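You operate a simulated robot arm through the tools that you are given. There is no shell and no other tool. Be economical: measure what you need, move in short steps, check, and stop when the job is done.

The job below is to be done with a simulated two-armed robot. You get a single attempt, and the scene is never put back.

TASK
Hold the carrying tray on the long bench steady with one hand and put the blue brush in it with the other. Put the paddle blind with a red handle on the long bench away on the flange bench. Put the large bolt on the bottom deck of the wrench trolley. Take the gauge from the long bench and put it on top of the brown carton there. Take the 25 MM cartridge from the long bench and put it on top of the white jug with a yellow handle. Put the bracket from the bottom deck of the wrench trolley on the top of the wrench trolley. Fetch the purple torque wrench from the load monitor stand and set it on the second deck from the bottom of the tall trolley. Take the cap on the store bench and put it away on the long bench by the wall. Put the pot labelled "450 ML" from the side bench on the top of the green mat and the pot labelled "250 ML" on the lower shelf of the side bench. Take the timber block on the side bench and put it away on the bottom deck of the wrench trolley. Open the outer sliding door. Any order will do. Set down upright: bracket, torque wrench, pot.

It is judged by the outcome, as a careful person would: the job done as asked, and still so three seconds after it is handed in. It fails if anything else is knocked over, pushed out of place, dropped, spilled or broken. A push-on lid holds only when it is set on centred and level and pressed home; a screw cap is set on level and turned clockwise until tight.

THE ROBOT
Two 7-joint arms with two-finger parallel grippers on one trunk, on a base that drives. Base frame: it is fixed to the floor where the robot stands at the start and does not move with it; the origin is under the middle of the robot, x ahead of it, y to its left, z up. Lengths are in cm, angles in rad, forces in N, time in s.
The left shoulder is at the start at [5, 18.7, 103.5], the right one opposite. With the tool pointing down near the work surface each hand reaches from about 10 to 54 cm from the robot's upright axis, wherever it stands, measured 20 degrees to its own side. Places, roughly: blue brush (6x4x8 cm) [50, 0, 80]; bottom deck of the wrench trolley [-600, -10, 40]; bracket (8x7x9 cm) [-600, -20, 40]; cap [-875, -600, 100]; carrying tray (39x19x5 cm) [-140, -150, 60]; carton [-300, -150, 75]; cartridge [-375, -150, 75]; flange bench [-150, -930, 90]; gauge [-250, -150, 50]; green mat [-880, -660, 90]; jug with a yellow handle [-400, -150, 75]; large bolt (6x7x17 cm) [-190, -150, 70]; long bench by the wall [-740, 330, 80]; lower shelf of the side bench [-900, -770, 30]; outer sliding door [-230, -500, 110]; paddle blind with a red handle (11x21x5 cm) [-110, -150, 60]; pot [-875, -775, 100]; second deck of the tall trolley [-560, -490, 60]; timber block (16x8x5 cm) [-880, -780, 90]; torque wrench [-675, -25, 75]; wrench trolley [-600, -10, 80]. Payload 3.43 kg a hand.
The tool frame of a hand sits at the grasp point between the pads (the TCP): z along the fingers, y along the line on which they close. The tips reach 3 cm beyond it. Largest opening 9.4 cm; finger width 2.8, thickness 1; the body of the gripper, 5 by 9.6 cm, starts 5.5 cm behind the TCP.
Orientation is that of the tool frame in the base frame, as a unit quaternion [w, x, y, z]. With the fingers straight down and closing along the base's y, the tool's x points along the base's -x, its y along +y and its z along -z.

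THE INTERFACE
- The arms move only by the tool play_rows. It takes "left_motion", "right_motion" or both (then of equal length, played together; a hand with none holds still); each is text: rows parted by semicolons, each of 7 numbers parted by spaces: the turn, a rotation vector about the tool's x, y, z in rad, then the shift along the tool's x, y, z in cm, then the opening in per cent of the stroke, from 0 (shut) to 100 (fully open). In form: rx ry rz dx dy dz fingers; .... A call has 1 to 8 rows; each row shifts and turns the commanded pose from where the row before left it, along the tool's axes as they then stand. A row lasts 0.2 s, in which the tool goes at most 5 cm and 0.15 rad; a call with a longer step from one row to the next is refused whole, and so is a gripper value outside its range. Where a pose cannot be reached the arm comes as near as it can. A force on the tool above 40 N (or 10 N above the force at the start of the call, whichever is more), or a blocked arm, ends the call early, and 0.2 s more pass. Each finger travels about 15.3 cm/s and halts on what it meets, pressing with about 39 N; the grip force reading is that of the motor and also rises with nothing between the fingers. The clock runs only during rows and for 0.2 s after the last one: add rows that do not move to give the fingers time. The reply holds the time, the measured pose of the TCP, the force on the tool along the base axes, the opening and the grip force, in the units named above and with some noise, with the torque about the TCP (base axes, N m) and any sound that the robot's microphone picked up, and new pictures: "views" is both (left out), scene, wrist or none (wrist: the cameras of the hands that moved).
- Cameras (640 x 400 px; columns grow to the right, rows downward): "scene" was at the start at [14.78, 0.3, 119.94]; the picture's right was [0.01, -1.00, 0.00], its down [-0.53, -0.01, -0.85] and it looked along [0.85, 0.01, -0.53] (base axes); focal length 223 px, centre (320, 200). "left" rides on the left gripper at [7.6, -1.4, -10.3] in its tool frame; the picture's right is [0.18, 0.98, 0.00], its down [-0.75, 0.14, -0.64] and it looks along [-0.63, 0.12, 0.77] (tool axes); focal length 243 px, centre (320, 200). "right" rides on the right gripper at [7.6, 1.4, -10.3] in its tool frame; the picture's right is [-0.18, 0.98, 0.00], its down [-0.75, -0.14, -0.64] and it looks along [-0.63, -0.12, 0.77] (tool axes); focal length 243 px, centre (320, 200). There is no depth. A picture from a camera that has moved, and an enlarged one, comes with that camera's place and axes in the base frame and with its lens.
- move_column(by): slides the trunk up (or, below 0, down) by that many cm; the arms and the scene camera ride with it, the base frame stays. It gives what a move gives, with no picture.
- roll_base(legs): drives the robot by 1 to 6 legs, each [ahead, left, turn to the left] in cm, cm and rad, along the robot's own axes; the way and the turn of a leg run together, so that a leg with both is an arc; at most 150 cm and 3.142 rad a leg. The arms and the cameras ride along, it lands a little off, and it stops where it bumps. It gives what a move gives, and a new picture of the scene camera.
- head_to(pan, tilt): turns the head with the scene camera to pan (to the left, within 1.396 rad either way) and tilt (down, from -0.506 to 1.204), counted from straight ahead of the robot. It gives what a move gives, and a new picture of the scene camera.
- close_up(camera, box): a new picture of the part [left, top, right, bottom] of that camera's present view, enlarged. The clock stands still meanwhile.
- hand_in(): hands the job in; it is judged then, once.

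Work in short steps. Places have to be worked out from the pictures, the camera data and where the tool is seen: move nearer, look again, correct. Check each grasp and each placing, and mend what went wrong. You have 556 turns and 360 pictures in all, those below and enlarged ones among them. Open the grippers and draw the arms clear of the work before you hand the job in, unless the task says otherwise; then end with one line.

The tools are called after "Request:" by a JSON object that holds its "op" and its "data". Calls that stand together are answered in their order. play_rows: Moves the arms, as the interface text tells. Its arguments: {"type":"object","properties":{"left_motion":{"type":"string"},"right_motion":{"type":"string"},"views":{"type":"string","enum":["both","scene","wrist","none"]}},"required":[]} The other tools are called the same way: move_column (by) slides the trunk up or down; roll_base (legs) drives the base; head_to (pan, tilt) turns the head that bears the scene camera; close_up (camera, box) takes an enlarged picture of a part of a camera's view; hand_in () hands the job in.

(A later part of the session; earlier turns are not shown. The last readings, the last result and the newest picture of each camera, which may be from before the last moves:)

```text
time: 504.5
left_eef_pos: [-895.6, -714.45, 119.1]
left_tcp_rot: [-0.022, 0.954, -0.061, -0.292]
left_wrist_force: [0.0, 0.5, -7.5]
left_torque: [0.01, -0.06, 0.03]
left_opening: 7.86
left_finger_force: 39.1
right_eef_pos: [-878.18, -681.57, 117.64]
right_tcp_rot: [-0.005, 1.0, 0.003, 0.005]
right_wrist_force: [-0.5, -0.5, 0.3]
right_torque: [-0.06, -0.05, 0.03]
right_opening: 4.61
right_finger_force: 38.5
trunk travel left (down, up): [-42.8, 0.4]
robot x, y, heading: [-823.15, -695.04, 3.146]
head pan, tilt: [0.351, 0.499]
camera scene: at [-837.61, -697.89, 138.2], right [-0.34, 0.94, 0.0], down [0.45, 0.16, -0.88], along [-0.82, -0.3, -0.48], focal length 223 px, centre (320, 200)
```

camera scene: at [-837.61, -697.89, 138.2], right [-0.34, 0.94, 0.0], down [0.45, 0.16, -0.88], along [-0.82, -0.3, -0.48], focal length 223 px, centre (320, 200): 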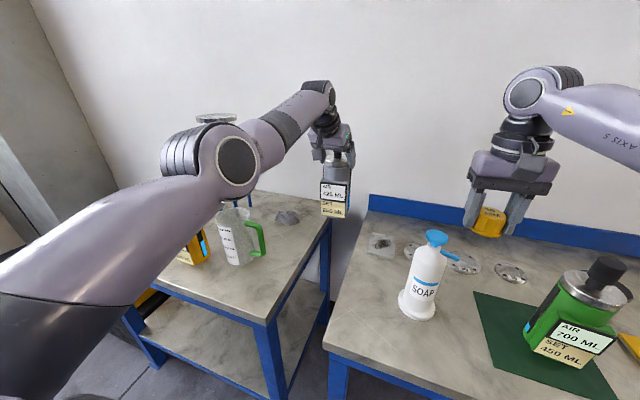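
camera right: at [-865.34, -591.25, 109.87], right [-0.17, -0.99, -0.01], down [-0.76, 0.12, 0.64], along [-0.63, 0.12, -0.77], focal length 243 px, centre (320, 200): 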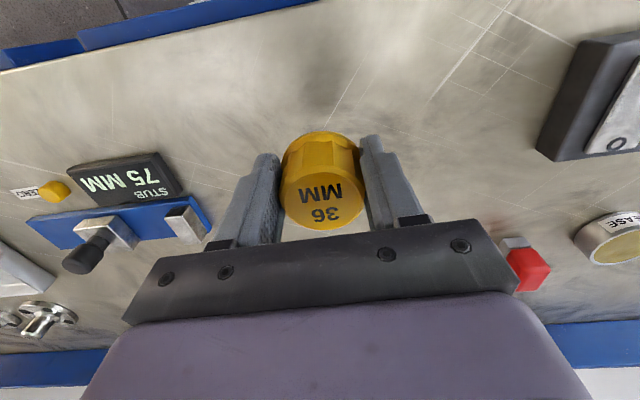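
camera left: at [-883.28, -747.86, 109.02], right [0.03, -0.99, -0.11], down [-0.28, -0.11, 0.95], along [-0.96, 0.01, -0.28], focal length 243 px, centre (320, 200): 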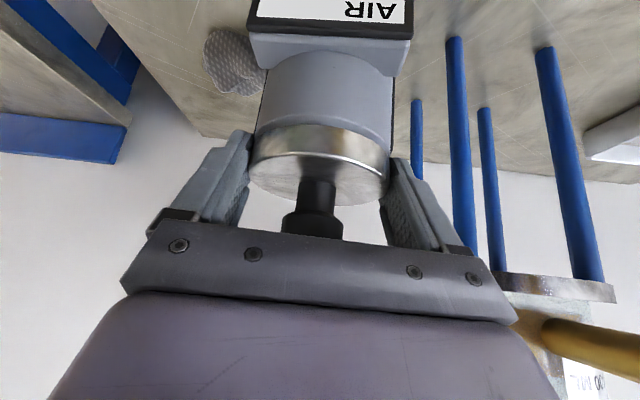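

Clear of the jug. Verify the label, then back out and line up with the side bench's lower shelf.

Request:
{"op": "close_up", "data": {"camera": "scene", "box": [290, 130, 390, 230]}}

Request:
{"op": "roll_base", "data": {"legs": [[-48, 0, 0], [0, 52, 0]]}}

```text
4.00 times, centred on (340, 180) of scene
camera zoom: at [-837.61, -697.89, 138.2], right [-0.34, 0.94, 0.0], down [0.45, 0.16, -0.88], along [-0.82, -0.3, -0.48], focal length 894 px, centre (240, 280)
```

zoom: 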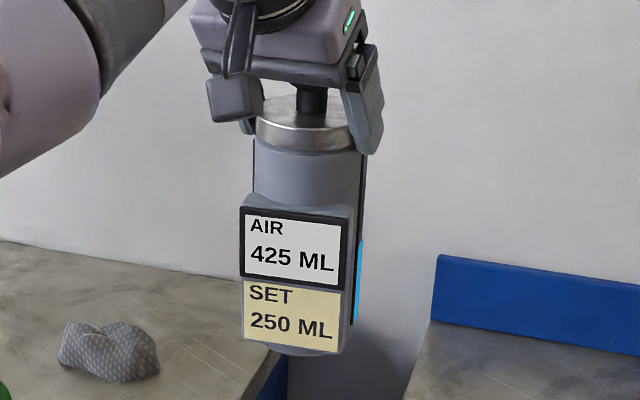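

```text
time: 510.0
left_eef_pos: [-847.81, -766.28, 119.08]
left_tcp_rot: [-0.024, 0.954, -0.064, -0.291]
left_wrist_force: [1.5, 0.0, -7.6]
left_torque: [-0.04, -0.03, 0.01]
left_opening: 7.82
left_finger_force: 38.9
right_eef_pos: [-830.3, -733.48, 117.54]
right_tcp_rot: [-0.007, 1.0, 0.0, 0.004]
right_wrist_force: [-0.6, 0.0, -0.4]
right_torque: [0.01, 0.02, -0.01]
right_opening: 4.65
right_finger_force: 39.0
trunk travel left (down, up): [-42.8, 0.4]
robot x, y, heading: [-775.25, -747.08, 3.139]
head pan, tilt: [0.351, 0.499]
camera scene: at [-789.73, -749.94, 138.2], right [-0.34, 0.94, 0.0], down [0.45, 0.16, -0.88], along [-0.83, -0.3, -0.48], focal length 223 px, centre (320, 200)
```

scene: 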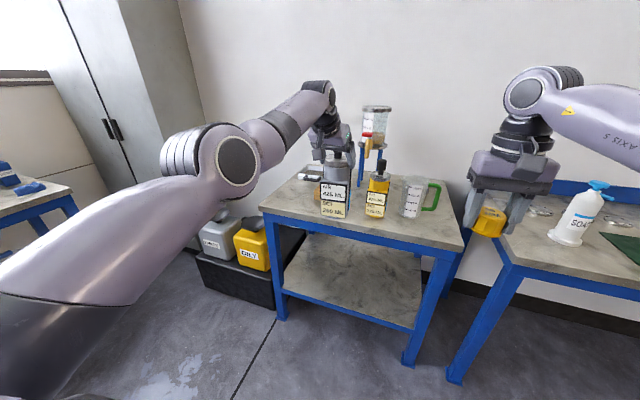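

Label is right. Lower the trunk, raising the right hand relative to it, then the left arm down.

Request:
{"op": "move_column", "data": {"by": -32}}

Request:
{"op": "play_rows", "data": {"left_motion": "0 0 0 2.2 0 3.3 0;0 0 0 2.2 0 3.3 0;0 0 0 2.2 0 3.3 0;0 0 0 2.2 0 3.3 0;0 0 0 2.2 0 3.3 0;0 0 0 2.2 0 3.3 0;0 0 0 2.2 0 3.3 0;0 0 0 0 0 0 0", "right_motion": "0 0 0 0 0 -3 0;0 0 0 0 0 -3 0;0 0 0 0 0 -3 0;0 0 0 0 0 -3 0;0 0 0 0 0 -3 0;0 0 0 0 0 -3 0;0 0 0 0 0 -2 0;0 0 0 0 0 0 0", "views": "scene"}}

```text
time: 513.2
left_eef_pos: [-847.77, -766.17, 86.98]
left_tcp_rot: [-0.024, 0.955, -0.063, -0.29]
left_wrist_force: [-0.7, 0.1, -7.4]
left_torque: [-0.01, -0.02, -0.01]
left_opening: 7.82
left_finger_force: 38.7
right_eef_pos: [-830.4, -733.48, 85.58]
right_tcp_rot: [-0.006, 1.0, 0.0, 0.005]
right_wrist_force: [0.2, -0.9, -0.2]
right_torque: [0.01, -0.05, -0.03]
right_opening: 4.65
right_finger_force: 39.3
trunk travel left (down, up): [-10.8, 32.4]
robot x, y, heading: [-775.31, -746.55, 3.142]
head pan, tilt: [0.351, 0.499]
```

```text
time: 515.0
left_eef_pos: [-847.71, -765.98, 59.85]
left_tcp_rot: [-0.023, 0.954, -0.063, -0.291]
left_wrist_force: [0.9, -0.2, -7.2]
left_torque: [-0.01, -0.04, 0.01]
left_opening: 7.86
left_finger_force: 38.8
left hand out of reach, approached as far as the arm can: row 1, 2, 6, 7
right_eef_pos: [-829.43, -732.84, 99.25]
right_tcp_rot: [-0.006, 1.0, 0.0, 0.005]
right_wrist_force: [0.1, 0.1, -0.8]
right_torque: [0.0, -0.01, 0.03]
right_opening: 4.63
right_finger_force: 38.7
right hand out of reach, approached as far as the arm can: row 5, 6, 7
trunk travel left (down, up): [-10.8, 32.4]
robot x, y, heading: [-775.14, -747.06, 3.138]
head pan, tilt: [0.351, 0.499]
camera scene: at [-789.7, -749.9, 106.2], right [-0.34, 0.94, 0.0], down [0.45, 0.16, -0.88], along [-0.83, -0.3, -0.48], focal length 223 px, centre (320, 200)
```

scene: 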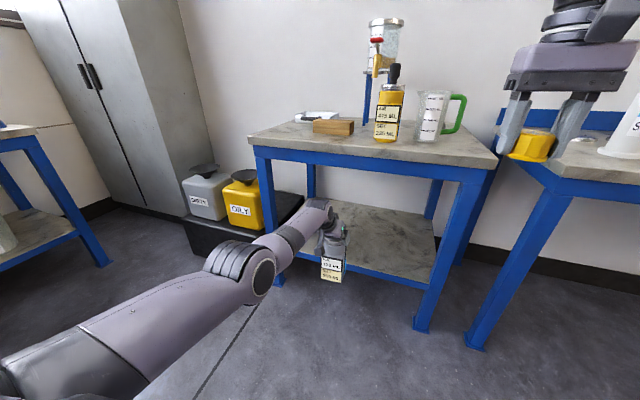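

Nearly there; try 5 cm lower before going in under the table.

Request:
{"op": "move_column", "data": {"by": -3}}

Request:
{"op": "play_rows", "data": {"left_motion": "0 0 0 1.1 0 1.6 0;0 0 0 1.1 0 1.6 0;0 -0.05 0 0 0 0 0;0 0 0 0 0 0 0", "views": "wrist"}}

```text
time: 515.7
left_eef_pos: [-847.73, -766.1, 56.8]
left_tcp_rot: [-0.023, 0.954, -0.063, -0.291]
left_wrist_force: [0.5, -0.3, -7.8]
left_torque: [-0.04, -0.06, 0.01]
left_opening: 7.82
left_finger_force: 39.2
right_eef_pos: [-829.52, -732.83, 96.32]
right_tcp_rot: [-0.006, 1.0, 0.0, 0.005]
right_wrist_force: [0.9, 0.5, -0.5]
right_torque: [-0.01, 0.01, -0.01]
right_opening: 4.65
right_finger_force: 38.7
trunk travel left (down, up): [-7.8, 35.4]
robot x, y, heading: [-775.16, -746.63, 3.14]
head pan, tilt: [0.351, 0.499]
```

```text
time: 516.7
left_eef_pos: [-846.73, -766.12, 53.08]
left_tcp_rot: [-0.025, 0.947, -0.062, -0.314]
left_wrist_force: [0.9, -0.4, -7.8]
left_torque: [-0.05, -0.07, 0.04]
left_opening: 7.82
left_finger_force: 38.5
left hand out of reach, approached as far as the arm can: row 1, 2
right_eef_pos: [-829.51, -732.92, 96.45]
right_tcp_rot: [-0.007, 1.0, 0.0, 0.005]
right_wrist_force: [0.0, 0.2, -0.4]
right_torque: [-0.03, 0.02, -0.01]
right_opening: 4.65
right_finger_force: 39.1
trunk travel left (down, up): [-7.8, 35.4]
robot x, y, heading: [-775.43, -747.02, 3.139]
head pan, tilt: [0.351, 0.499]
camera left: at [-834.39, -766.38, 56.65], right [0.01, -0.99, -0.12], down [-0.24, -0.12, 0.96], along [-0.97, 0.01, -0.24], focal length 243 px, centre (320, 200)
```

left: 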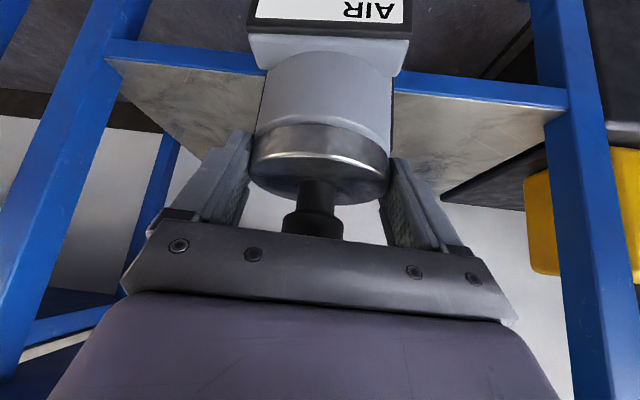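

Pot bottom ≈34, shelf ≈29.5: good. Advance under the table.

Request:
{"op": "roll_base", "data": {"legs": [[15, 0, 0]]}}

Request:
{"op": "roll_base", "data": {"legs": [[14, 0, 0]]}}

```text
time: 518.1
left_eef_pos: [-861.69, -765.97, 53.18]
left_tcp_rot: [-0.025, 0.947, -0.063, -0.315]
left_wrist_force: [0.5, -0.7, -8.4]
left_torque: [-0.02, -0.07, -0.01]
left_opening: 7.83
left_finger_force: 38.6
right_eef_pos: [-844.39, -732.79, 96.39]
right_tcp_rot: [-0.005, 1.0, 0.0, 0.005]
right_wrist_force: [0.0, 1.2, -0.4]
right_torque: [0.01, -0.01, 0.02]
right_opening: 4.62
right_finger_force: 39.2
trunk travel left (down, up): [-7.8, 35.4]
robot x, y, heading: [-790.32, -746.67, 3.14]
head pan, tilt: [0.351, 0.499]
camera scene: at [-804.64, -749.81, 103.2], right [-0.34, 0.94, 0.0], down [0.45, 0.16, -0.88], along [-0.83, -0.3, -0.48], focal length 223 px, centre (320, 200)
```

scene: 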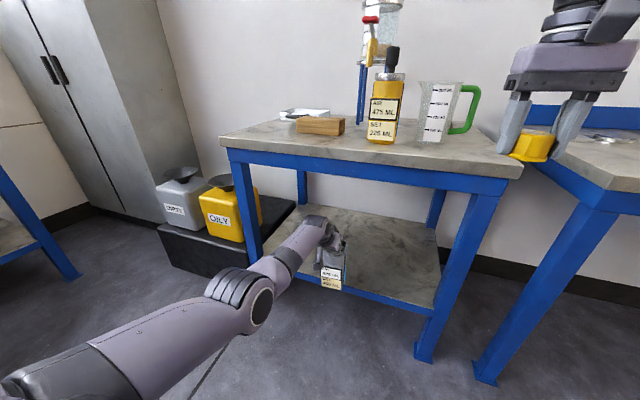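

```text
time: 519.4
left_eef_pos: [-875.48, -765.94, 53.08]
left_tcp_rot: [-0.025, 0.947, -0.063, -0.314]
left_wrist_force: [0.1, -0.5, -6.2]
left_torque: [-0.04, -0.07, -0.01]
left_opening: 7.81
left_finger_force: 39.3
right_eef_pos: [-858.17, -732.6, 96.39]
right_tcp_rot: [-0.006, 1.0, -0.001, 0.005]
right_wrist_force: [-1.1, 0.3, -1.7]
right_torque: [0.04, -0.01, -0.04]
right_opening: 4.64
right_finger_force: 38.8
trunk travel left (down, up): [-7.8, 35.4]
robot x, y, heading: [-803.7, -747.14, 3.138]
head pan, tilt: [0.351, 0.499]
camera scene: at [-818.4, -749.75, 103.2], right [-0.34, 0.94, 0.0], down [0.45, 0.16, -0.88], along [-0.83, -0.3, -0.48], focal length 223 px, centre (320, 200)
```

scene: 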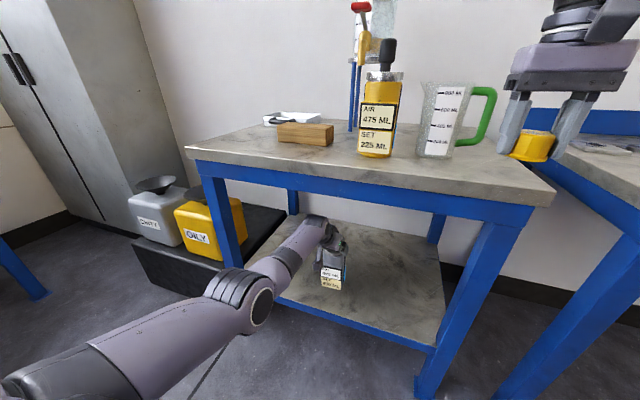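

Inside over the shelf. Level the pot and lower in small steps by the arm.

Request:
{"op": "play_rows", "data": {"left_motion": "0 0.045 0 0 0 0 0;0 0 0 0.85 0 1.24 0;0 0 0 0.57 0 0.82 0;0 0 0 0 0 0 0", "views": "none"}}

Request:
{"op": "play_rows", "data": {"left_motion": "0 0 0 0.4 0 0.6 0;0 0 0 0.4 0 0.6 0;0 0 0 0 0 0 0", "views": "wrist"}}

```text
time: 520.4
left_eef_pos: [-874.63, -765.96, 50.75]
left_tcp_rot: [-0.023, 0.954, -0.063, -0.292]
left_wrist_force: [-0.3, 0.5, -7.5]
left_torque: [-0.03, -0.04, -0.01]
left_opening: 7.84
left_finger_force: 39.1
left hand out of reach, approached as far as the arm can: row 2
right_eef_pos: [-858.22, -732.69, 96.41]
right_tcp_rot: [-0.006, 1.0, 0.0, 0.006]
right_wrist_force: [-1.0, 0.7, 0.0]
right_torque: [0.0, 0.03, 0.02]
right_opening: 4.63
right_finger_force: 38.7
trunk travel left (down, up): [-7.8, 35.4]
robot x, y, heading: [-803.6, -746.62, 3.141]
head pan, tilt: [0.351, 0.499]
```

```text
time: 521.2
left_eef_pos: [-874.18, -766.13, 49.65]
left_tcp_rot: [-0.024, 0.954, -0.063, -0.293]
left_wrist_force: [0.1, 0.0, -7.8]
left_torque: [0.02, -0.06, 0.02]
left_opening: 7.81
left_finger_force: 39.0
left hand out of reach, approached as far as the arm can: row 1, 2
right_eef_pos: [-858.06, -732.74, 96.3]
right_tcp_rot: [-0.006, 1.0, 0.001, 0.006]
right_wrist_force: [-0.3, 0.8, -0.4]
right_torque: [-0.03, 0.01, -0.03]
right_opening: 4.62
right_finger_force: 38.9
trunk travel left (down, up): [-7.8, 35.4]
robot x, y, heading: [-804.21, -747.04, 3.141]
head pan, tilt: [0.351, 0.499]
camera left: at [-862.01, -766.34, 53.7], right [0.02, -0.99, -0.11], down [-0.28, -0.11, 0.95], along [-0.96, 0.01, -0.28], focal length 243 px, centre (320, 200)
```

left: 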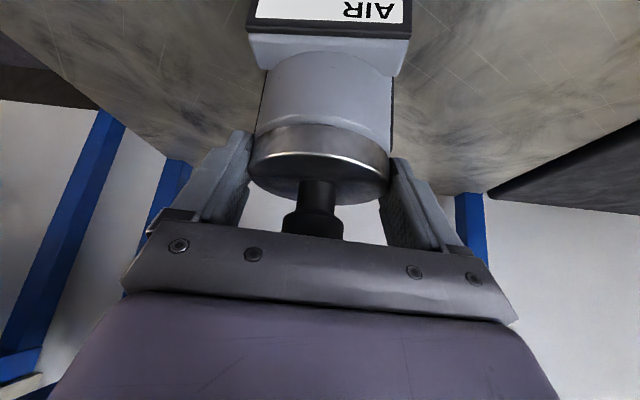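

Request:
{"op": "play_rows", "data": {"left_motion": "0 0 0 0.1 0 0.7 0;0 0 0 0.1 0 0.7 0;0 0 0 0 0 0 0", "views": "none"}}

Request:
{"op": "play_rows", "data": {"left_motion": "0 0 0 0.1 0 0.6 0;0 0 0 0.1 0 0.6 0;0 0 0 0 0 0 0", "views": "none"}}

```text
time: 522.0
left_eef_pos: [-873.89, -766.11, 49.01]
left_tcp_rot: [-0.023, 0.953, -0.064, -0.296]
left_wrist_force: [0.2, 0.3, 1.1]
left_torque: [-0.21, -0.2, 0.02]
left_opening: 7.81
left_finger_force: 38.7
left hand out of reach, approached as far as the arm can: row 1, 2
right_eef_pos: [-858.16, -732.5, 96.4]
right_tcp_rot: [-0.006, 1.0, 0.001, 0.004]
right_wrist_force: [0.7, 0.1, 0.3]
right_torque: [0.03, 0.0, -0.03]
right_opening: 4.62
right_finger_force: 38.2
trunk travel left (down, up): [-7.8, 35.4]
robot x, y, heading: [-804.2, -746.8, 3.14]
head pan, tilt: [0.351, 0.499]
```

```text
time: 522.8
left_eef_pos: [-873.99, -766.07, 48.85]
left_tcp_rot: [-0.023, 0.951, -0.064, -0.302]
left_wrist_force: [-2.0, 4.7, 25.2]
left_torque: [-0.3, 0.09, -0.14]
left_opening: 7.82
left_finger_force: 39.1
left hand out of reach, approached as far as the arm can: row 1, 2
right_eef_pos: [-858.01, -732.59, 96.62]
right_tcp_rot: [-0.006, 1.0, 0.0, 0.004]
right_wrist_force: [-0.1, -0.1, -0.1]
right_torque: [-0.02, 0.02, 0.01]
right_opening: 4.6
right_finger_force: 38.8
trunk travel left (down, up): [-7.8, 35.4]
robot x, y, heading: [-803.97, -746.72, 3.138]
head pan, tilt: [0.351, 0.499]
```

Pot rests on the shelf. Open and back straight out.

Request:
{"op": "play_rows", "data": {"left_motion": "0 0 0 -0.15 0 -0.3 90;0 0 0 0 0 0 100;0 0 0 0 0 0 100", "views": "wrist"}}

Request:
{"op": "roll_base", "data": {"legs": [[-12, 0, 0]]}}

```text
time: 523.6
left_eef_pos: [-873.56, -766.14, 48.29]
left_tcp_rot: [-0.024, 0.954, -0.064, -0.292]
left_wrist_force: [-0.2, 1.1, -0.8]
left_torque: [0.0, -0.01, -0.01]
left_opening: 9.37
left_finger_force: 0.0
right_eef_pos: [-858.13, -732.54, 96.47]
right_tcp_rot: [-0.006, 1.0, 0.0, 0.004]
right_wrist_force: [-0.3, -0.1, -0.7]
right_torque: [-0.02, -0.02, 0.01]
right_opening: 4.63
right_finger_force: 38.7
trunk travel left (down, up): [-7.8, 35.4]
robot x, y, heading: [-804.13, -746.67, 3.14]
head pan, tilt: [0.351, 0.499]
camera left: at [-861.33, -766.41, 52.36], right [0.02, -0.99, -0.11], down [-0.28, -0.11, 0.95], along [-0.96, 0.01, -0.28], focal length 243 px, centre (320, 200)
```

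left: 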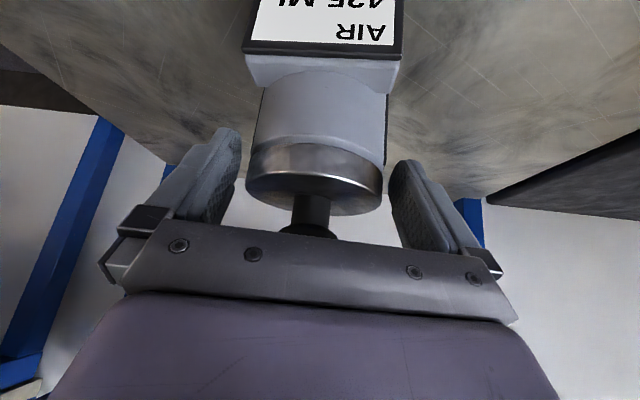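

```text
time: 524.9
left_eef_pos: [-861.55, -766.3, 48.34]
left_tcp_rot: [-0.023, 0.954, -0.063, -0.293]
left_wrist_force: [0.2, 0.4, -0.5]
left_torque: [-0.01, 0.03, 0.04]
left_opening: 9.37
left_finger_force: 0.2
right_eef_pos: [-846.23, -732.83, 96.33]
right_tcp_rot: [-0.006, 1.0, 0.001, 0.004]
right_wrist_force: [-0.2, 0.3, -0.5]
right_torque: [0.0, -0.01, 0.01]
right_opening: 4.64
right_finger_force: 38.9
trunk travel left (down, up): [-7.8, 35.4]
robot x, y, heading: [-792.02, -747.01, 3.14]
head pan, tilt: [0.351, 0.499]
camera scene: at [-806.39, -749.8, 103.22], right [-0.34, 0.94, 0.0], down [0.45, 0.16, -0.88], along [-0.83, -0.3, -0.48], focal length 223 px, centre (320, 200)
```

scene: 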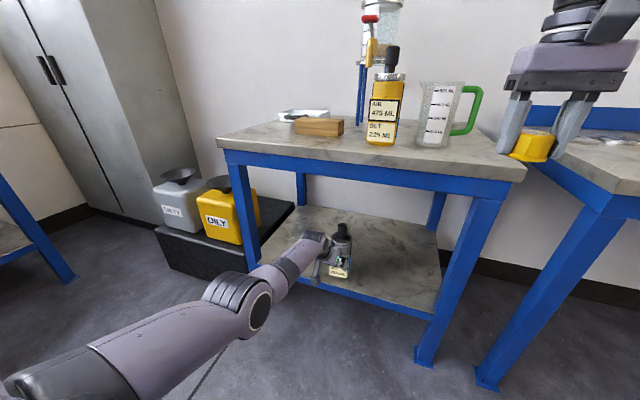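

The 250 ML pot stands on the lower shelf. Back out and raise up for the timber block.

Request:
{"op": "roll_base", "data": {"legs": [[-22, 0, 0]]}}

Request:
{"op": "move_column", "data": {"by": 30}}

Request:
{"op": "play_rows", "data": {"left_motion": "0 0.15 0 -1.5 0 -3 100;0 0.15 0 -1.5 0 -3 100;0 0.15 0 -1 0 -3 100;0 0.13 0 0 0 -3 100;0 0 0.14 0 0 -3 100;0 0 0.15 0 0 -3 100;0 0 0.15 0 0 0 100;0 0 0.15 0 0 0 100", "views": "none"}}

```text
time: 526.5
left_eef_pos: [-839.65, -766.35, 48.32]
left_tcp_rot: [-0.024, 0.954, -0.063, -0.293]
left_wrist_force: [-1.0, -0.5, -0.6]
left_torque: [-0.02, -0.04, 0.01]
left_opening: 9.41
left_finger_force: 0.1
right_eef_pos: [-824.23, -732.78, 96.49]
right_tcp_rot: [-0.007, 1.0, 0.0, 0.005]
right_wrist_force: [0.3, 0.0, -0.3]
right_torque: [-0.03, -0.02, 0.0]
right_opening: 4.59
right_finger_force: 39.1
trunk travel left (down, up): [-7.8, 35.4]
robot x, y, heading: [-770.15, -746.65, 3.143]
head pan, tilt: [0.351, 0.499]
camera scene: at [-784.37, -749.88, 103.22], right [-0.34, 0.94, 0.0], down [0.45, 0.16, -0.88], along [-0.83, -0.3, -0.48], focal length 223 px, centre (320, 200)
```

scene: 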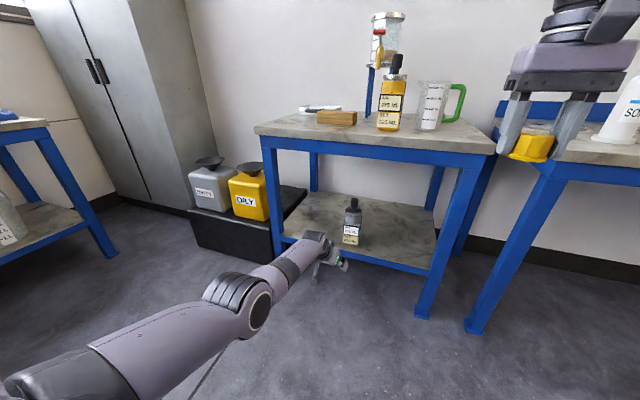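

```text
time: 529.5
left_eef_pos: [-839.56, -766.34, 78.3]
left_tcp_rot: [-0.024, 0.954, -0.063, -0.293]
left_wrist_force: [-0.5, 0.1, -0.4]
left_torque: [0.01, -0.01, 0.0]
left_opening: 9.41
left_finger_force: 0.2
right_eef_pos: [-824.15, -732.79, 126.52]
right_tcp_rot: [-0.007, 1.0, 0.0, 0.006]
right_wrist_force: [0.2, -0.1, -1.0]
right_torque: [-0.02, -0.01, 0.0]
right_opening: 4.61
right_finger_force: 39.0
trunk travel left (down, up): [-37.8, 5.4]
robot x, y, heading: [-769.9, -746.81, 3.138]
head pan, tilt: [0.351, 0.499]
```

```text
time: 531.4
left_eef_pos: [-833.23, -767.0, 98.01]
left_tcp_rot: [-0.002, 0.934, -0.356, -0.011]
left_wrist_force: [-0.7, -0.3, -0.4]
left_torque: [-0.03, -0.01, 0.0]
left_opening: 9.42
left_finger_force: 0.1
left hand out of reach, approached as far as the arm can: row 2, 3, 4
right_eef_pos: [-824.07, -732.74, 126.44]
right_tcp_rot: [-0.006, 1.0, 0.0, 0.005]
right_wrist_force: [-0.3, -0.3, 1.2]
right_torque: [0.04, 0.0, 0.0]
right_opening: 4.63
right_finger_force: 38.4
trunk travel left (down, up): [-37.8, 5.4]
robot x, y, heading: [-769.85, -747.09, 3.144]
head pan, tilt: [0.351, 0.499]
```

The wrist turns freely this way. The block's long axis is ~15° off y; rotate on to align the fingers across its 8 cm width.

Request:
{"op": "play_rows", "data": {"left_motion": "0 0 0.139 0 0 0 100;0 0 0.139 0 0 0 100;0 0 0.139 0 0 0 100;0 0 0.139 0 0 0 100;0 0 0.139 0 0 0 100;0 0 0.139 0 0 0 100;0 0 0.139 0 0 0 100;0 0 0.139 0 0 0 100", "views": "wrist"}}

```text
time: 533.1
left_eef_pos: [-833.15, -767.1, 97.93]
left_tcp_rot: [-0.003, -0.607, 0.795, 0.008]
left_wrist_force: [0.3, 0.7, -0.3]
left_torque: [-0.01, 0.01, -0.01]
left_opening: 9.4
left_finger_force: 0.1
right_eef_pos: [-824.17, -732.75, 126.47]
right_tcp_rot: [-0.006, 1.0, 0.0, 0.006]
right_wrist_force: [-0.2, -0.3, -0.4]
right_torque: [0.03, -0.01, -0.03]
right_opening: 4.6
right_finger_force: 38.6
trunk travel left (down, up): [-37.8, 5.4]
robot x, y, heading: [-770.17, -747.27, 3.141]
head pan, tilt: [0.351, 0.499]
camera left: at [-833.69, -774.87, 108.02], right [-1.0, 0.08, 0.02], down [0.07, 0.76, 0.65], along [0.04, 0.65, -0.76], focal length 243 px, centre (320, 200)
```

left: 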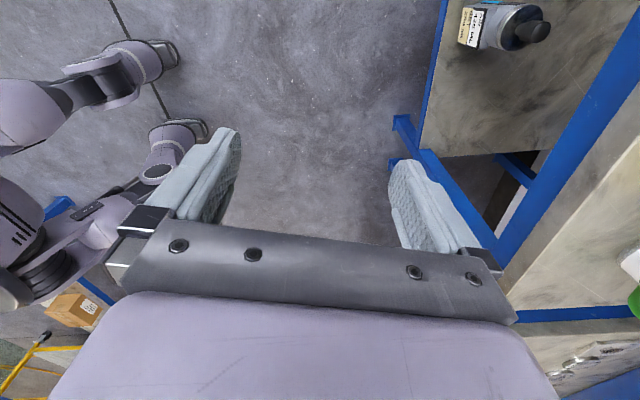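

Aligned. Move the base so the hand is over the block.

Request:
{"op": "roll_base", "data": {"legs": [[51, 9.5, 0]]}}

Request:
{"op": "play_rows", "data": {"left_motion": "0 0 0 0 0 0 100", "views": "wrist"}}

```text
time: 536.2
left_eef_pos: [-884.37, -776.89, 97.97]
left_tcp_rot: [-0.003, -0.61, 0.792, 0.009]
left_wrist_force: [-0.2, -0.2, -0.1]
left_torque: [0.0, 0.01, 0.0]
left_opening: 9.4
left_finger_force: 0.1
right_eef_pos: [-875.45, -742.7, 126.32]
right_tcp_rot: [-0.007, 1.0, 0.003, 0.005]
right_wrist_force: [0.2, -0.7, -0.1]
right_torque: [-0.02, -0.01, -0.03]
right_opening: 4.6
right_finger_force: 39.1
trunk travel left (down, up): [-37.8, 5.4]
robot x, y, heading: [-821.23, -756.61, -3.143]
head pan, tilt: [0.351, 0.499]
camera scene: at [-835.56, -759.44, 133.21], right [-0.35, 0.94, 0.0], down [0.45, 0.17, -0.88], along [-0.82, -0.3, -0.48], focal length 223 px, centre (320, 200)
```

scene: 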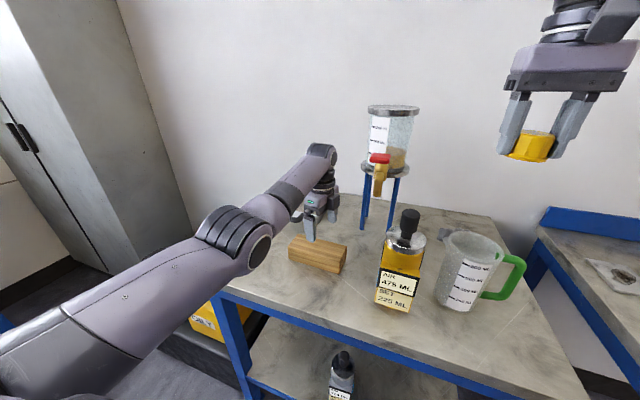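

```text
time: 536.6
left_eef_pos: [-884.33, -776.98, 97.92]
left_tcp_rot: [-0.003, -0.61, 0.792, 0.008]
left_wrist_force: [0.0, 0.4, -0.4]
left_torque: [0.01, 0.04, 0.02]
left_opening: 9.4
left_finger_force: 0.1
right_eef_pos: [-875.37, -742.65, 126.38]
right_tcp_rot: [-0.006, 1.0, 0.003, 0.005]
right_wrist_force: [0.5, 0.0, 0.0]
right_torque: [-0.02, -0.01, 0.04]
right_opening: 4.62
right_finger_force: 38.7
trunk travel left (down, up): [-37.8, 5.4]
robot x, y, heading: [-821.11, -756.61, -3.144]
head pan, tilt: [0.351, 0.499]
camera left: at [-884.69, -784.73, 108.01], right [-1.0, 0.07, 0.02], down [0.07, 0.76, 0.65], along [0.04, 0.65, -0.76], focal length 243 px, centre (320, 200)
```

left: 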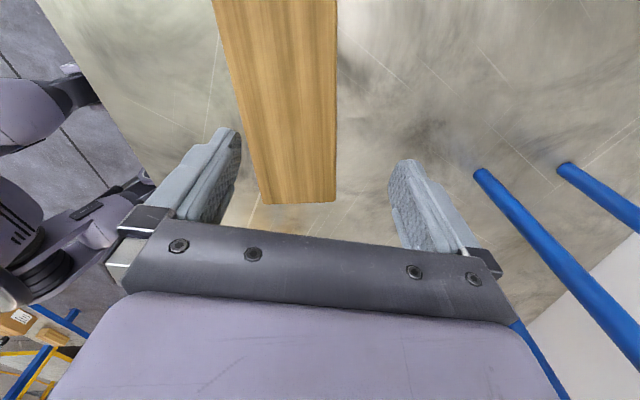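

The block is nearly along y with its centre at (-882.2,-778.2). Correct rotation by -0.2 and position, then lower.

Request:
{"op": "play_rows", "data": {"left_motion": "0 0 -0.1 0 0 0 100;0 0 -0.1 0 0 0 100;0 0 0 0 0 0 100", "views": "none"}}

Request:
{"op": "roll_base", "data": {"legs": [[-2.1, 1.2, 0]]}}

Request:
{"op": "move_column", "data": {"by": -4}}

Request:
{"op": "play_rows", "data": {"left_motion": "0 0 0 0 0 0 100", "views": "wrist"}}

```text
time: 537.4
left_eef_pos: [-884.22, -776.97, 97.94]
left_tcp_rot: [-0.003, -0.686, 0.727, 0.009]
left_wrist_force: [0.3, 0.5, -0.3]
left_torque: [0.03, 0.02, 0.02]
left_opening: 9.4
left_finger_force: 0.2
right_eef_pos: [-875.45, -742.6, 126.47]
right_tcp_rot: [-0.006, 1.0, 0.004, 0.005]
right_wrist_force: [1.1, 0.2, -0.8]
right_torque: [0.0, 0.0, 0.01]
right_opening: 4.62
right_finger_force: 39.3
trunk travel left (down, up): [-37.8, 5.4]
robot x, y, heading: [-821.05, -756.78, -3.144]
head pan, tilt: [0.351, 0.499]
```

```text
time: 538.2
left_eef_pos: [-882.2, -778.16, 97.94]
left_tcp_rot: [-0.003, -0.685, 0.728, 0.009]
left_wrist_force: [0.0, -0.2, 0.2]
left_torque: [0.02, 0.04, -0.02]
left_opening: 9.4
left_finger_force: 0.0
right_eef_pos: [-873.45, -743.91, 126.47]
right_tcp_rot: [-0.006, 1.0, 0.004, 0.004]
right_wrist_force: [-0.8, -1.1, 0.2]
right_torque: [0.0, 0.06, 0.0]
right_opening: 4.64
right_finger_force: 39.0
trunk travel left (down, up): [-37.8, 5.4]
robot x, y, heading: [-818.96, -757.68, -3.139]
head pan, tilt: [0.351, 0.499]
camera scene: at [-833.36, -760.68, 133.23], right [-0.35, 0.94, 0.0], down [0.45, 0.17, -0.88], along [-0.82, -0.3, -0.48], focal length 223 px, centre (320, 200)
```

scene: 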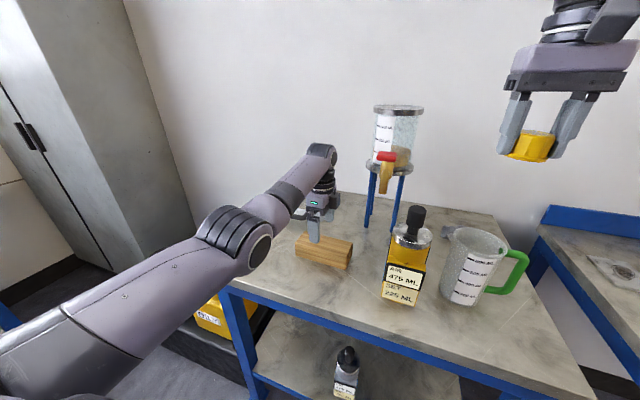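

```text
time: 539.0
left_eef_pos: [-882.25, -778.09, 93.94]
left_tcp_rot: [-0.003, -0.686, 0.728, 0.009]
left_wrist_force: [0.3, 0.4, -0.7]
left_torque: [-0.03, -0.01, 0.0]
left_opening: 9.39
left_finger_force: 0.0
right_eef_pos: [-873.34, -743.72, 122.48]
right_tcp_rot: [-0.006, 1.0, 0.004, 0.004]
right_wrist_force: [0.7, 0.0, -0.1]
right_torque: [0.0, -0.01, -0.01]
right_opening: 4.63
right_finger_force: 39.1
trunk travel left (down, up): [-33.8, 9.4]
robot x, y, heading: [-819.09, -757.66, -3.141]
head pan, tilt: [0.351, 0.499]
```

```text
time: 539.4
left_eef_pos: [-882.33, -778.05, 93.83]
left_tcp_rot: [-0.002, -0.686, 0.727, 0.009]
left_wrist_force: [0.1, 0.7, 0.4]
left_torque: [0.02, -0.02, -0.03]
left_opening: 9.41
left_finger_force: 0.0
right_eef_pos: [-873.34, -743.79, 122.45]
right_tcp_rot: [-0.006, 1.0, 0.005, 0.004]
right_wrist_force: [-0.3, -0.1, -0.5]
right_torque: [0.02, 0.01, -0.02]
right_opening: 4.64
right_finger_force: 39.0
trunk travel left (down, up): [-33.8, 9.4]
robot x, y, heading: [-818.91, -757.54, -3.141]
head pan, tilt: [0.351, 0.499]
camera left: at [-881.07, -785.88, 104.0], right [-0.99, -0.13, 0.01], down [-0.09, 0.75, 0.65], along [-0.09, 0.64, -0.76], focal length 243 px, centre (320, 200)
```

left: 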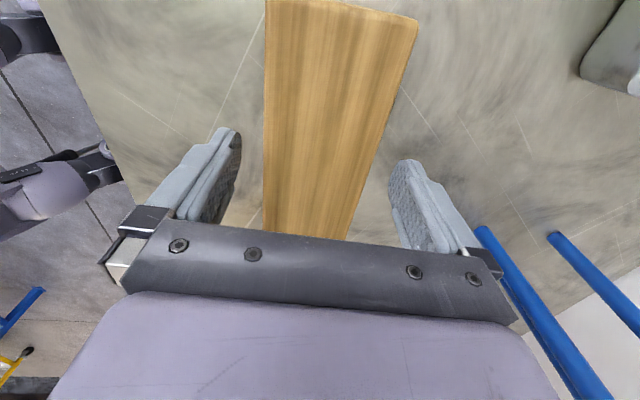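

Well aligned (block top probably near z 88.5). Lower 5 cm and close.

Request:
{"op": "move_column", "data": {"by": -5}}

Request:
{"op": "play_rows", "data": {"left_motion": "0 0 0 0 0 0 60;0 0 0 0 0 0 0;0 0 0 0 0 0 0;0 0 0 0 0 0 0", "views": "wrist"}}

```text
time: 540.4
left_eef_pos: [-882.21, -778.13, 89.04]
left_tcp_rot: [-0.003, -0.686, 0.728, 0.01]
left_wrist_force: [0.9, -1.5, 6.9]
left_torque: [-0.11, -0.41, -0.05]
left_opening: 9.4
left_finger_force: 0.1
right_eef_pos: [-873.35, -743.73, 117.58]
right_tcp_rot: [-0.006, 1.0, 0.003, 0.004]
right_wrist_force: [0.9, 0.0, -0.7]
right_torque: [-0.01, -0.03, 0.02]
right_opening: 4.63
right_finger_force: 39.2
trunk travel left (down, up): [-28.8, 14.4]
robot x, y, heading: [-818.81, -757.74, -3.139]
head pan, tilt: [0.351, 0.499]
```

```text
time: 541.4
left_eef_pos: [-882.08, -778.11, 89.06]
left_tcp_rot: [-0.004, -0.686, 0.727, 0.01]
left_wrist_force: [4.6, -1.3, 10.4]
left_torque: [-0.11, -0.66, 0.16]
left_opening: 7.45
left_finger_force: 39.2
right_eef_pos: [-873.17, -743.78, 117.67]
right_tcp_rot: [-0.006, 1.0, 0.004, 0.004]
right_wrist_force: [-0.2, 0.3, -0.6]
right_torque: [-0.01, 0.02, 0.02]
right_opening: 4.62
right_finger_force: 39.5
trunk travel left (down, up): [-28.8, 14.4]
robot x, y, heading: [-819.21, -757.64, -3.142]
head pan, tilt: [0.351, 0.499]
camera left: at [-880.96, -785.87, 99.13], right [-0.99, -0.13, 0.02], down [-0.09, 0.75, 0.65], along [-0.09, 0.64, -0.76], focal length 243 px, centre (320, 200)
```

left: 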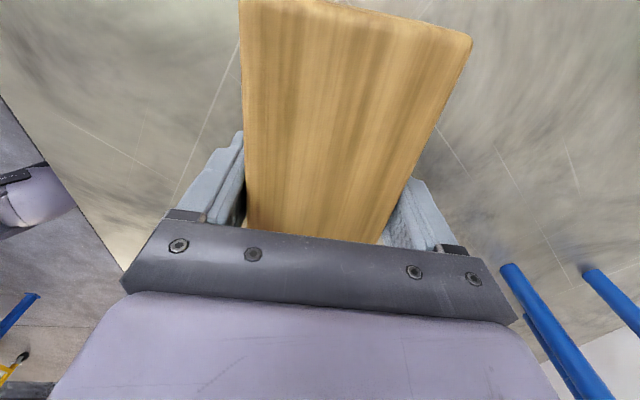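

Gripped at 7.45 cm. Lift with the trunk and back off from the bench.

Request:
{"op": "move_column", "data": {"by": 13}}

Request:
{"op": "roll_base", "data": {"legs": [[-55, 0, 0]]}}

```text
time: 542.9
left_eef_pos: [-882.26, -778.1, 102.01]
left_tcp_rot: [-0.002, -0.686, 0.728, 0.009]
left_wrist_force: [0.7, -0.4, -2.9]
left_torque: [0.01, 0.03, 0.0]
left_opening: 7.45
left_finger_force: 38.9
right_eef_pos: [-873.46, -743.8, 130.35]
right_tcp_rot: [-0.006, 1.0, 0.003, 0.006]
right_wrist_force: [0.4, -0.1, -0.4]
right_torque: [-0.01, 0.0, 0.0]
right_opening: 4.62
right_finger_force: 38.7
trunk travel left (down, up): [-41.8, 1.4]
robot x, y, heading: [-819.03, -757.84, -3.139]
head pan, tilt: [0.351, 0.499]
```

```text
time: 546.1
left_eef_pos: [-827.84, -777.97, 101.98]
left_tcp_rot: [-0.002, -0.686, 0.728, 0.008]
left_wrist_force: [-0.5, -0.2, -1.9]
left_torque: [0.01, 0.04, 0.03]
left_opening: 7.43
left_finger_force: 38.7
right_eef_pos: [-818.91, -743.62, 130.34]
right_tcp_rot: [-0.007, 1.0, 0.004, 0.005]
right_wrist_force: [0.3, -0.1, -0.4]
right_torque: [0.06, 0.0, 0.01]
right_opening: 4.61
right_finger_force: 38.7
trunk travel left (down, up): [-41.8, 1.4]
robot x, y, heading: [-764.87, -757.34, -3.139]
head pan, tilt: [0.351, 0.499]
camera scene: at [-778.97, -760.53, 137.22], right [-0.35, 0.94, 0.0], down [0.45, 0.17, -0.88], along [-0.82, -0.3, -0.48], focal length 223 px, centre (320, 200)
```

scene: 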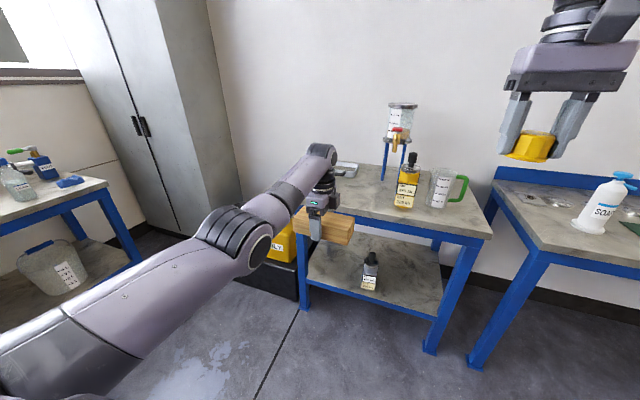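

Both are held. Turn north and drive up the aisle toward the long bench by the wall for the cap, lowering the trunk for travel.

Request:
{"op": "move_column", "data": {"by": -10}}

Request:
{"op": "roll_base", "data": {"legs": [[0, 0, -1.57], [0, 27, 0], [150, 0, 0], [150, 0, 0]]}}

Request:
{"op": "head_to", "data": {"pan": 0, "tilt": 0.4}}

```text
time: 547.4
left_eef_pos: [-827.79, -777.99, 91.98]
left_tcp_rot: [-0.002, -0.685, 0.728, 0.009]
left_wrist_force: [0.1, -0.9, -3.7]
left_torque: [0.01, -0.01, -0.01]
left_opening: 7.41
left_finger_force: 38.6
right_eef_pos: [-818.95, -743.73, 120.43]
right_tcp_rot: [-0.006, 1.0, 0.004, 0.005]
right_wrist_force: [0.1, 0.0, -1.0]
right_torque: [0.02, 0.0, 0.01]
right_opening: 4.64
right_finger_force: 39.2
trunk travel left (down, up): [-31.8, 11.4]
robot x, y, heading: [-764.31, -757.3, -3.14]
head pan, tilt: [0.351, 0.499]
```

```text
time: 567.2
left_eef_pos: [-811.42, -394.9, 91.94]
left_tcp_rot: [0.004, 0.03, 1.0, 0.007]
left_wrist_force: [0.3, 0.0, -3.2]
left_torque: [-0.01, 0.02, 0.01]
left_opening: 7.42
left_finger_force: 39.3
right_eef_pos: [-777.19, -403.84, 120.44]
right_tcp_rot: [-0.001, 0.709, -0.705, 0.008]
right_wrist_force: [-0.5, 0.5, 0.1]
right_torque: [-0.02, 0.01, 0.01]
right_opening: 4.6
right_finger_force: 38.4
trunk travel left (down, up): [-31.8, 11.4]
robot x, y, heading: [-791.31, -458.65, 1.574]
head pan, tilt: [0.351, 0.499]
camera scene: at [-794.26, -443.55, 127.21], right [0.94, 0.34, 0.0], down [0.17, -0.45, -0.88], along [-0.3, 0.82, -0.48], focal length 223 px, centre (320, 200)
```

scene: 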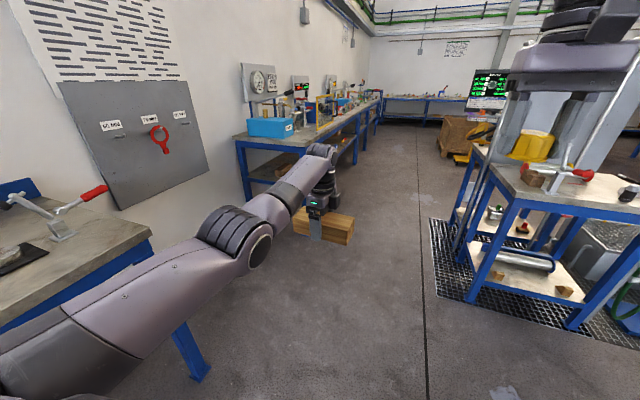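

```text
time: 568.0
left_eef_pos: [-811.42, -394.92, 91.93]
left_tcp_rot: [0.005, 0.029, 1.0, 0.007]
left_wrist_force: [-0.5, 0.4, -2.8]
left_torque: [-0.02, 0.02, 0.0]
left_opening: 7.41
left_finger_force: 39.2
right_eef_pos: [-777.16, -403.73, 120.37]
right_tcp_rot: [0.0, 0.709, -0.705, 0.008]
right_wrist_force: [0.4, 0.1, 0.3]
right_torque: [0.01, 0.03, -0.02]
right_opening: 4.64
right_finger_force: 39.4
trunk travel left (down, up): [-31.8, 11.4]
robot x, y, heading: [-791.03, -458.08, 1.578]
head pan, tilt: [0.0, 0.4]
camera scene: at [-791.14, -442.84, 128.12], right [1.0, 0.0, 0.0], down [0.0, -0.39, -0.92], along [0.0, 0.92, -0.39], focal length 223 px, centre (320, 200)
```

scene: 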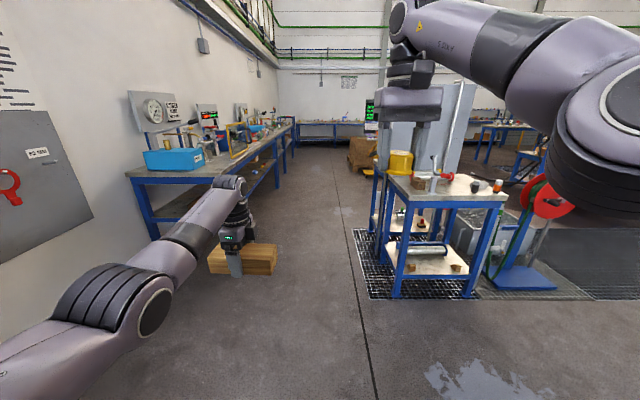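

The aisle is clear; continue north, shifting slightly left.

Request:
{"op": "roll_base", "data": {"legs": [[0, 7, 0], [150, 0, 0], [150, 0, 0], [60, 0, 0]]}}

```text
time: 586.0
left_eef_pos: [-815.03, -35.02, 91.91]
left_tcp_rot: [0.004, 0.039, 0.999, 0.008]
left_wrist_force: [0.3, -0.9, -3.3]
left_torque: [-0.01, 0.0, 0.0]
left_opening: 7.41
left_finger_force: 39.5
right_eef_pos: [-780.82, -44.52, 120.42]
right_tcp_rot: [0.001, -0.702, 0.712, -0.008]
right_wrist_force: [-0.8, -0.6, 0.0]
right_torque: [0.03, -0.03, 0.01]
right_opening: 4.61
right_finger_force: 38.9
trunk travel left (down, up): [-31.8, 11.4]
robot x, y, heading: [-796.21, -99.09, 1.551]
head pan, tilt: [0.0, 0.4]
camera scene: at [-795.67, -83.32, 128.12], right [1.0, -0.02, 0.0], down [-0.01, -0.39, -0.92], along [0.02, 0.92, -0.39], focal length 223 px, centre (320, 200)
```

scene: 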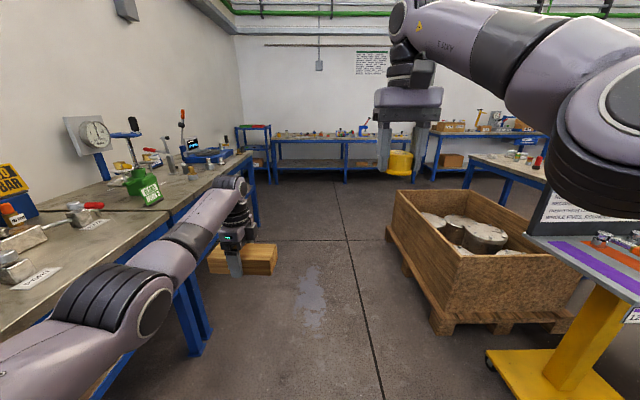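

Continue north to the wall bench, keeping left of the crate.

Request:
{"op": "roll_base", "data": {"legs": [[0, 0, 0.02], [150, 0, 0], [120, 0, 0]]}}

```text
time: 599.5
left_eef_pos: [-811.38, 235.67, 92.0]
left_tcp_rot: [0.006, 0.043, 0.999, 0.008]
left_wrist_force: [-0.6, 0.5, -3.6]
left_torque: [0.01, 0.02, 0.0]
left_opening: 7.43
left_finger_force: 38.9
right_eef_pos: [-777.19, 225.88, 120.41]
right_tcp_rot: [0.0, -0.7, 0.714, -0.008]
right_wrist_force: [0.0, 0.3, 0.0]
right_torque: [0.02, 0.05, -0.01]
right_opening: 4.61
right_finger_force: 39.4
trunk travel left (down, up): [-31.8, 11.4]
robot x, y, heading: [-791.98, 171.99, 1.548]
head pan, tilt: [0.0, 0.4]
camera scene: at [-792.31, 187.27, 128.12], right [1.0, -0.02, 0.0], down [-0.01, -0.39, -0.92], along [0.02, 0.92, -0.39], focal length 223 px, centre (320, 200)
```

scene: 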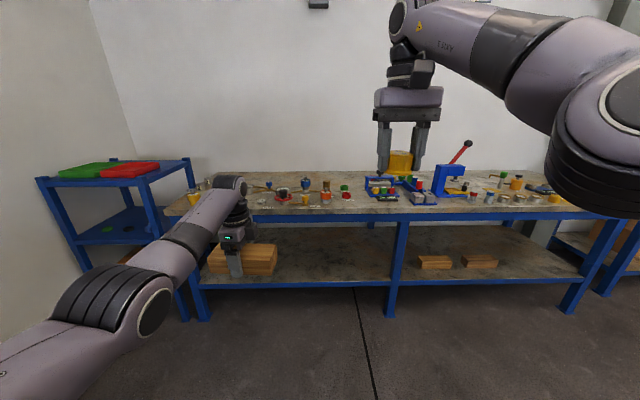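

At the wall bench. Zoom on its top for a free spot.

Request:
{"op": "close_up", "data": {"camera": "scene", "box": [240, 150, 560, 230]}}

```text
2.00 times, centred on (400, 190) of scene
camera zoom: at [-792.31, 187.27, 128.12], right [1.0, -0.02, 0.0], down [-0.01, -0.39, -0.92], along [0.02, 0.92, -0.39], focal length 447 px, centre (160, 220)
```

zoom: 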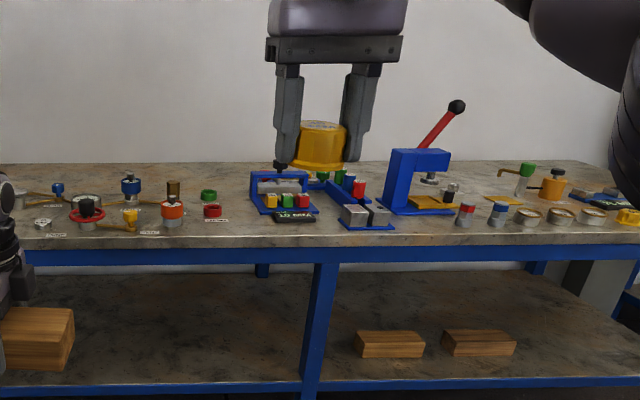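

A free spot lies at about (-772,280), between the small caps and the blue vice. Raise the trunk a bit and move there.

Request:
{"op": "move_column", "data": {"by": 9}}

Request:
{"op": "roll_base", "data": {"legs": [[0, -4, 0], [50, 0, 0]]}}

Request:
{"op": "play_rows", "data": {"right_motion": "0 0 0 0 0 4 0;0 0 0 0 0 4 0;0 0 0 0 0 4 0;0 0 0 0 0 4 0;0 0 0 0 0 4 0;0 0 0 0 0 0 0", "views": "wrist"}}

```text
time: 600.8
left_eef_pos: [-811.38, 235.71, 100.92]
left_tcp_rot: [0.004, 0.043, 0.999, 0.009]
left_wrist_force: [-0.3, -0.4, -2.7]
left_torque: [0.01, -0.02, -0.01]
left_opening: 7.41
left_finger_force: 39.2
right_eef_pos: [-777.41, 225.8, 129.42]
right_tcp_rot: [0.001, -0.7, 0.714, -0.008]
right_wrist_force: [-0.5, 0.2, 0.2]
right_torque: [-0.03, -0.01, -0.03]
right_opening: 4.63
right_finger_force: 38.8
trunk travel left (down, up): [-40.8, 2.4]
robot x, y, heading: [-793.09, 172.0, 1.544]
head pan, tilt: [0.0, 0.4]
```

```text
time: 604.2
left_eef_pos: [-805.66, 286.0, 100.84]
left_tcp_rot: [0.004, 0.046, 0.999, 0.007]
left_wrist_force: [0.5, 0.1, -3.3]
left_torque: [0.0, 0.03, 0.01]
left_opening: 7.43
left_finger_force: 39.2
right_eef_pos: [-771.64, 276.12, 129.35]
right_tcp_rot: [0.0, -0.698, 0.716, -0.008]
right_wrist_force: [-0.3, 0.7, 0.4]
right_torque: [0.01, 0.01, -0.01]
right_opening: 4.61
right_finger_force: 39.3
trunk travel left (down, up): [-40.8, 2.4]
robot x, y, heading: [-787.04, 222.15, 1.541]
head pan, tilt: [0.0, 0.4]
camera scene: at [-786.81, 237.51, 137.12], right [1.0, -0.03, 0.0], down [-0.01, -0.39, -0.92], along [0.03, 0.92, -0.39], focal length 223 px, centre (320, 200)
```

scene: 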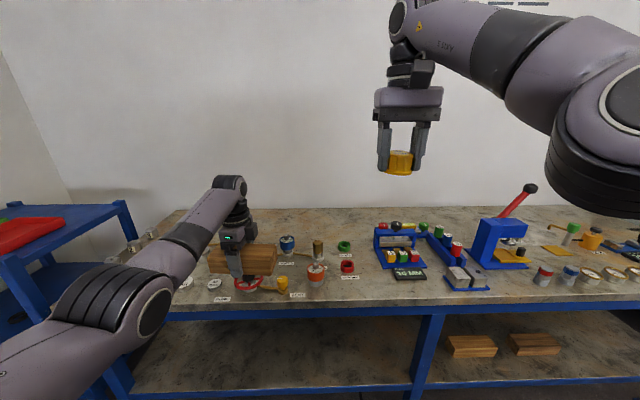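

```text
time: 605.6
left_eef_pos: [-805.64, 286.03, 100.92]
left_tcp_rot: [0.005, 0.046, 0.999, 0.008]
left_wrist_force: [-1.0, -0.1, -2.9]
left_torque: [0.01, 0.0, 0.0]
left_opening: 7.42
left_finger_force: 38.7
right_eef_pos: [-771.34, 275.78, 109.51]
right_tcp_rot: [0.001, -0.698, 0.716, -0.007]
right_wrist_force: [-0.7, -0.3, -0.7]
right_torque: [-0.01, -0.02, -0.01]
right_opening: 4.62
right_finger_force: 38.8
trunk travel left (down, up): [-40.8, 2.4]
robot x, y, heading: [-787.31, 222.52, 1.541]
head pan, tilt: [0.0, 0.4]
camera right: at [-773.28, 268.26, 119.75], right [-0.98, 0.21, -0.01], down [0.15, 0.76, 0.64], along [0.14, 0.62, -0.77], focal length 243 px, centre (320, 200)
```

right: 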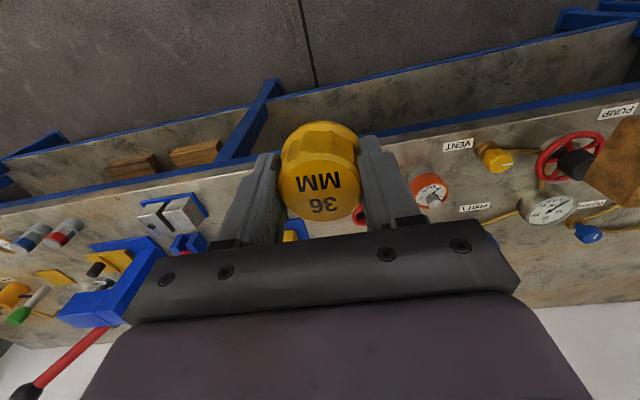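

The bench edge is nearer y≈281, so I need to go ~12 cm further in. Raise the left hand with the timber over the valves first.

Request:
{"op": "move_column", "data": {"by": 2.2}}

Request:
{"op": "play_rows", "data": {"left_motion": "0 0 0 2 0 -2 0;0 0 0 2 0 -2 0;0 0 0 2 0 -2 0;0 0 0 0 0 0 0", "views": "none"}}

```text
time: 606.3
left_eef_pos: [-805.63, 286.05, 103.09]
left_tcp_rot: [0.004, 0.045, 0.999, 0.008]
left_wrist_force: [-0.8, 0.1, -3.4]
left_torque: [0.01, 0.02, 0.03]
left_opening: 7.43
left_finger_force: 39.1
right_eef_pos: [-771.33, 275.84, 111.6]
right_tcp_rot: [0.001, -0.698, 0.716, -0.008]
right_wrist_force: [0.2, 0.6, 0.3]
right_torque: [-0.02, 0.01, -0.04]
right_opening: 4.64
right_finger_force: 39.1
trunk travel left (down, up): [-43.0, 0.2]
robot x, y, heading: [-787.31, 222.17, 1.539]
head pan, tilt: [0.0, 0.4]
```

```text
time: 607.3
left_eef_pos: [-811.63, 286.47, 108.91]
left_tcp_rot: [0.005, 0.046, 0.999, 0.007]
left_wrist_force: [-0.2, -0.1, -2.7]
left_torque: [-0.01, 0.0, 0.01]
left_opening: 7.44
left_finger_force: 38.9
right_eef_pos: [-771.31, 275.92, 111.66]
right_tcp_rot: [0.0, -0.698, 0.716, -0.008]
right_wrist_force: [-0.2, 0.3, -0.5]
right_torque: [-0.02, 0.01, -0.01]
right_opening: 4.59
right_finger_force: 38.9
trunk travel left (down, up): [-43.0, 0.2]
robot x, y, heading: [-787.26, 221.96, 1.542]
head pan, tilt: [0.0, 0.4]
```

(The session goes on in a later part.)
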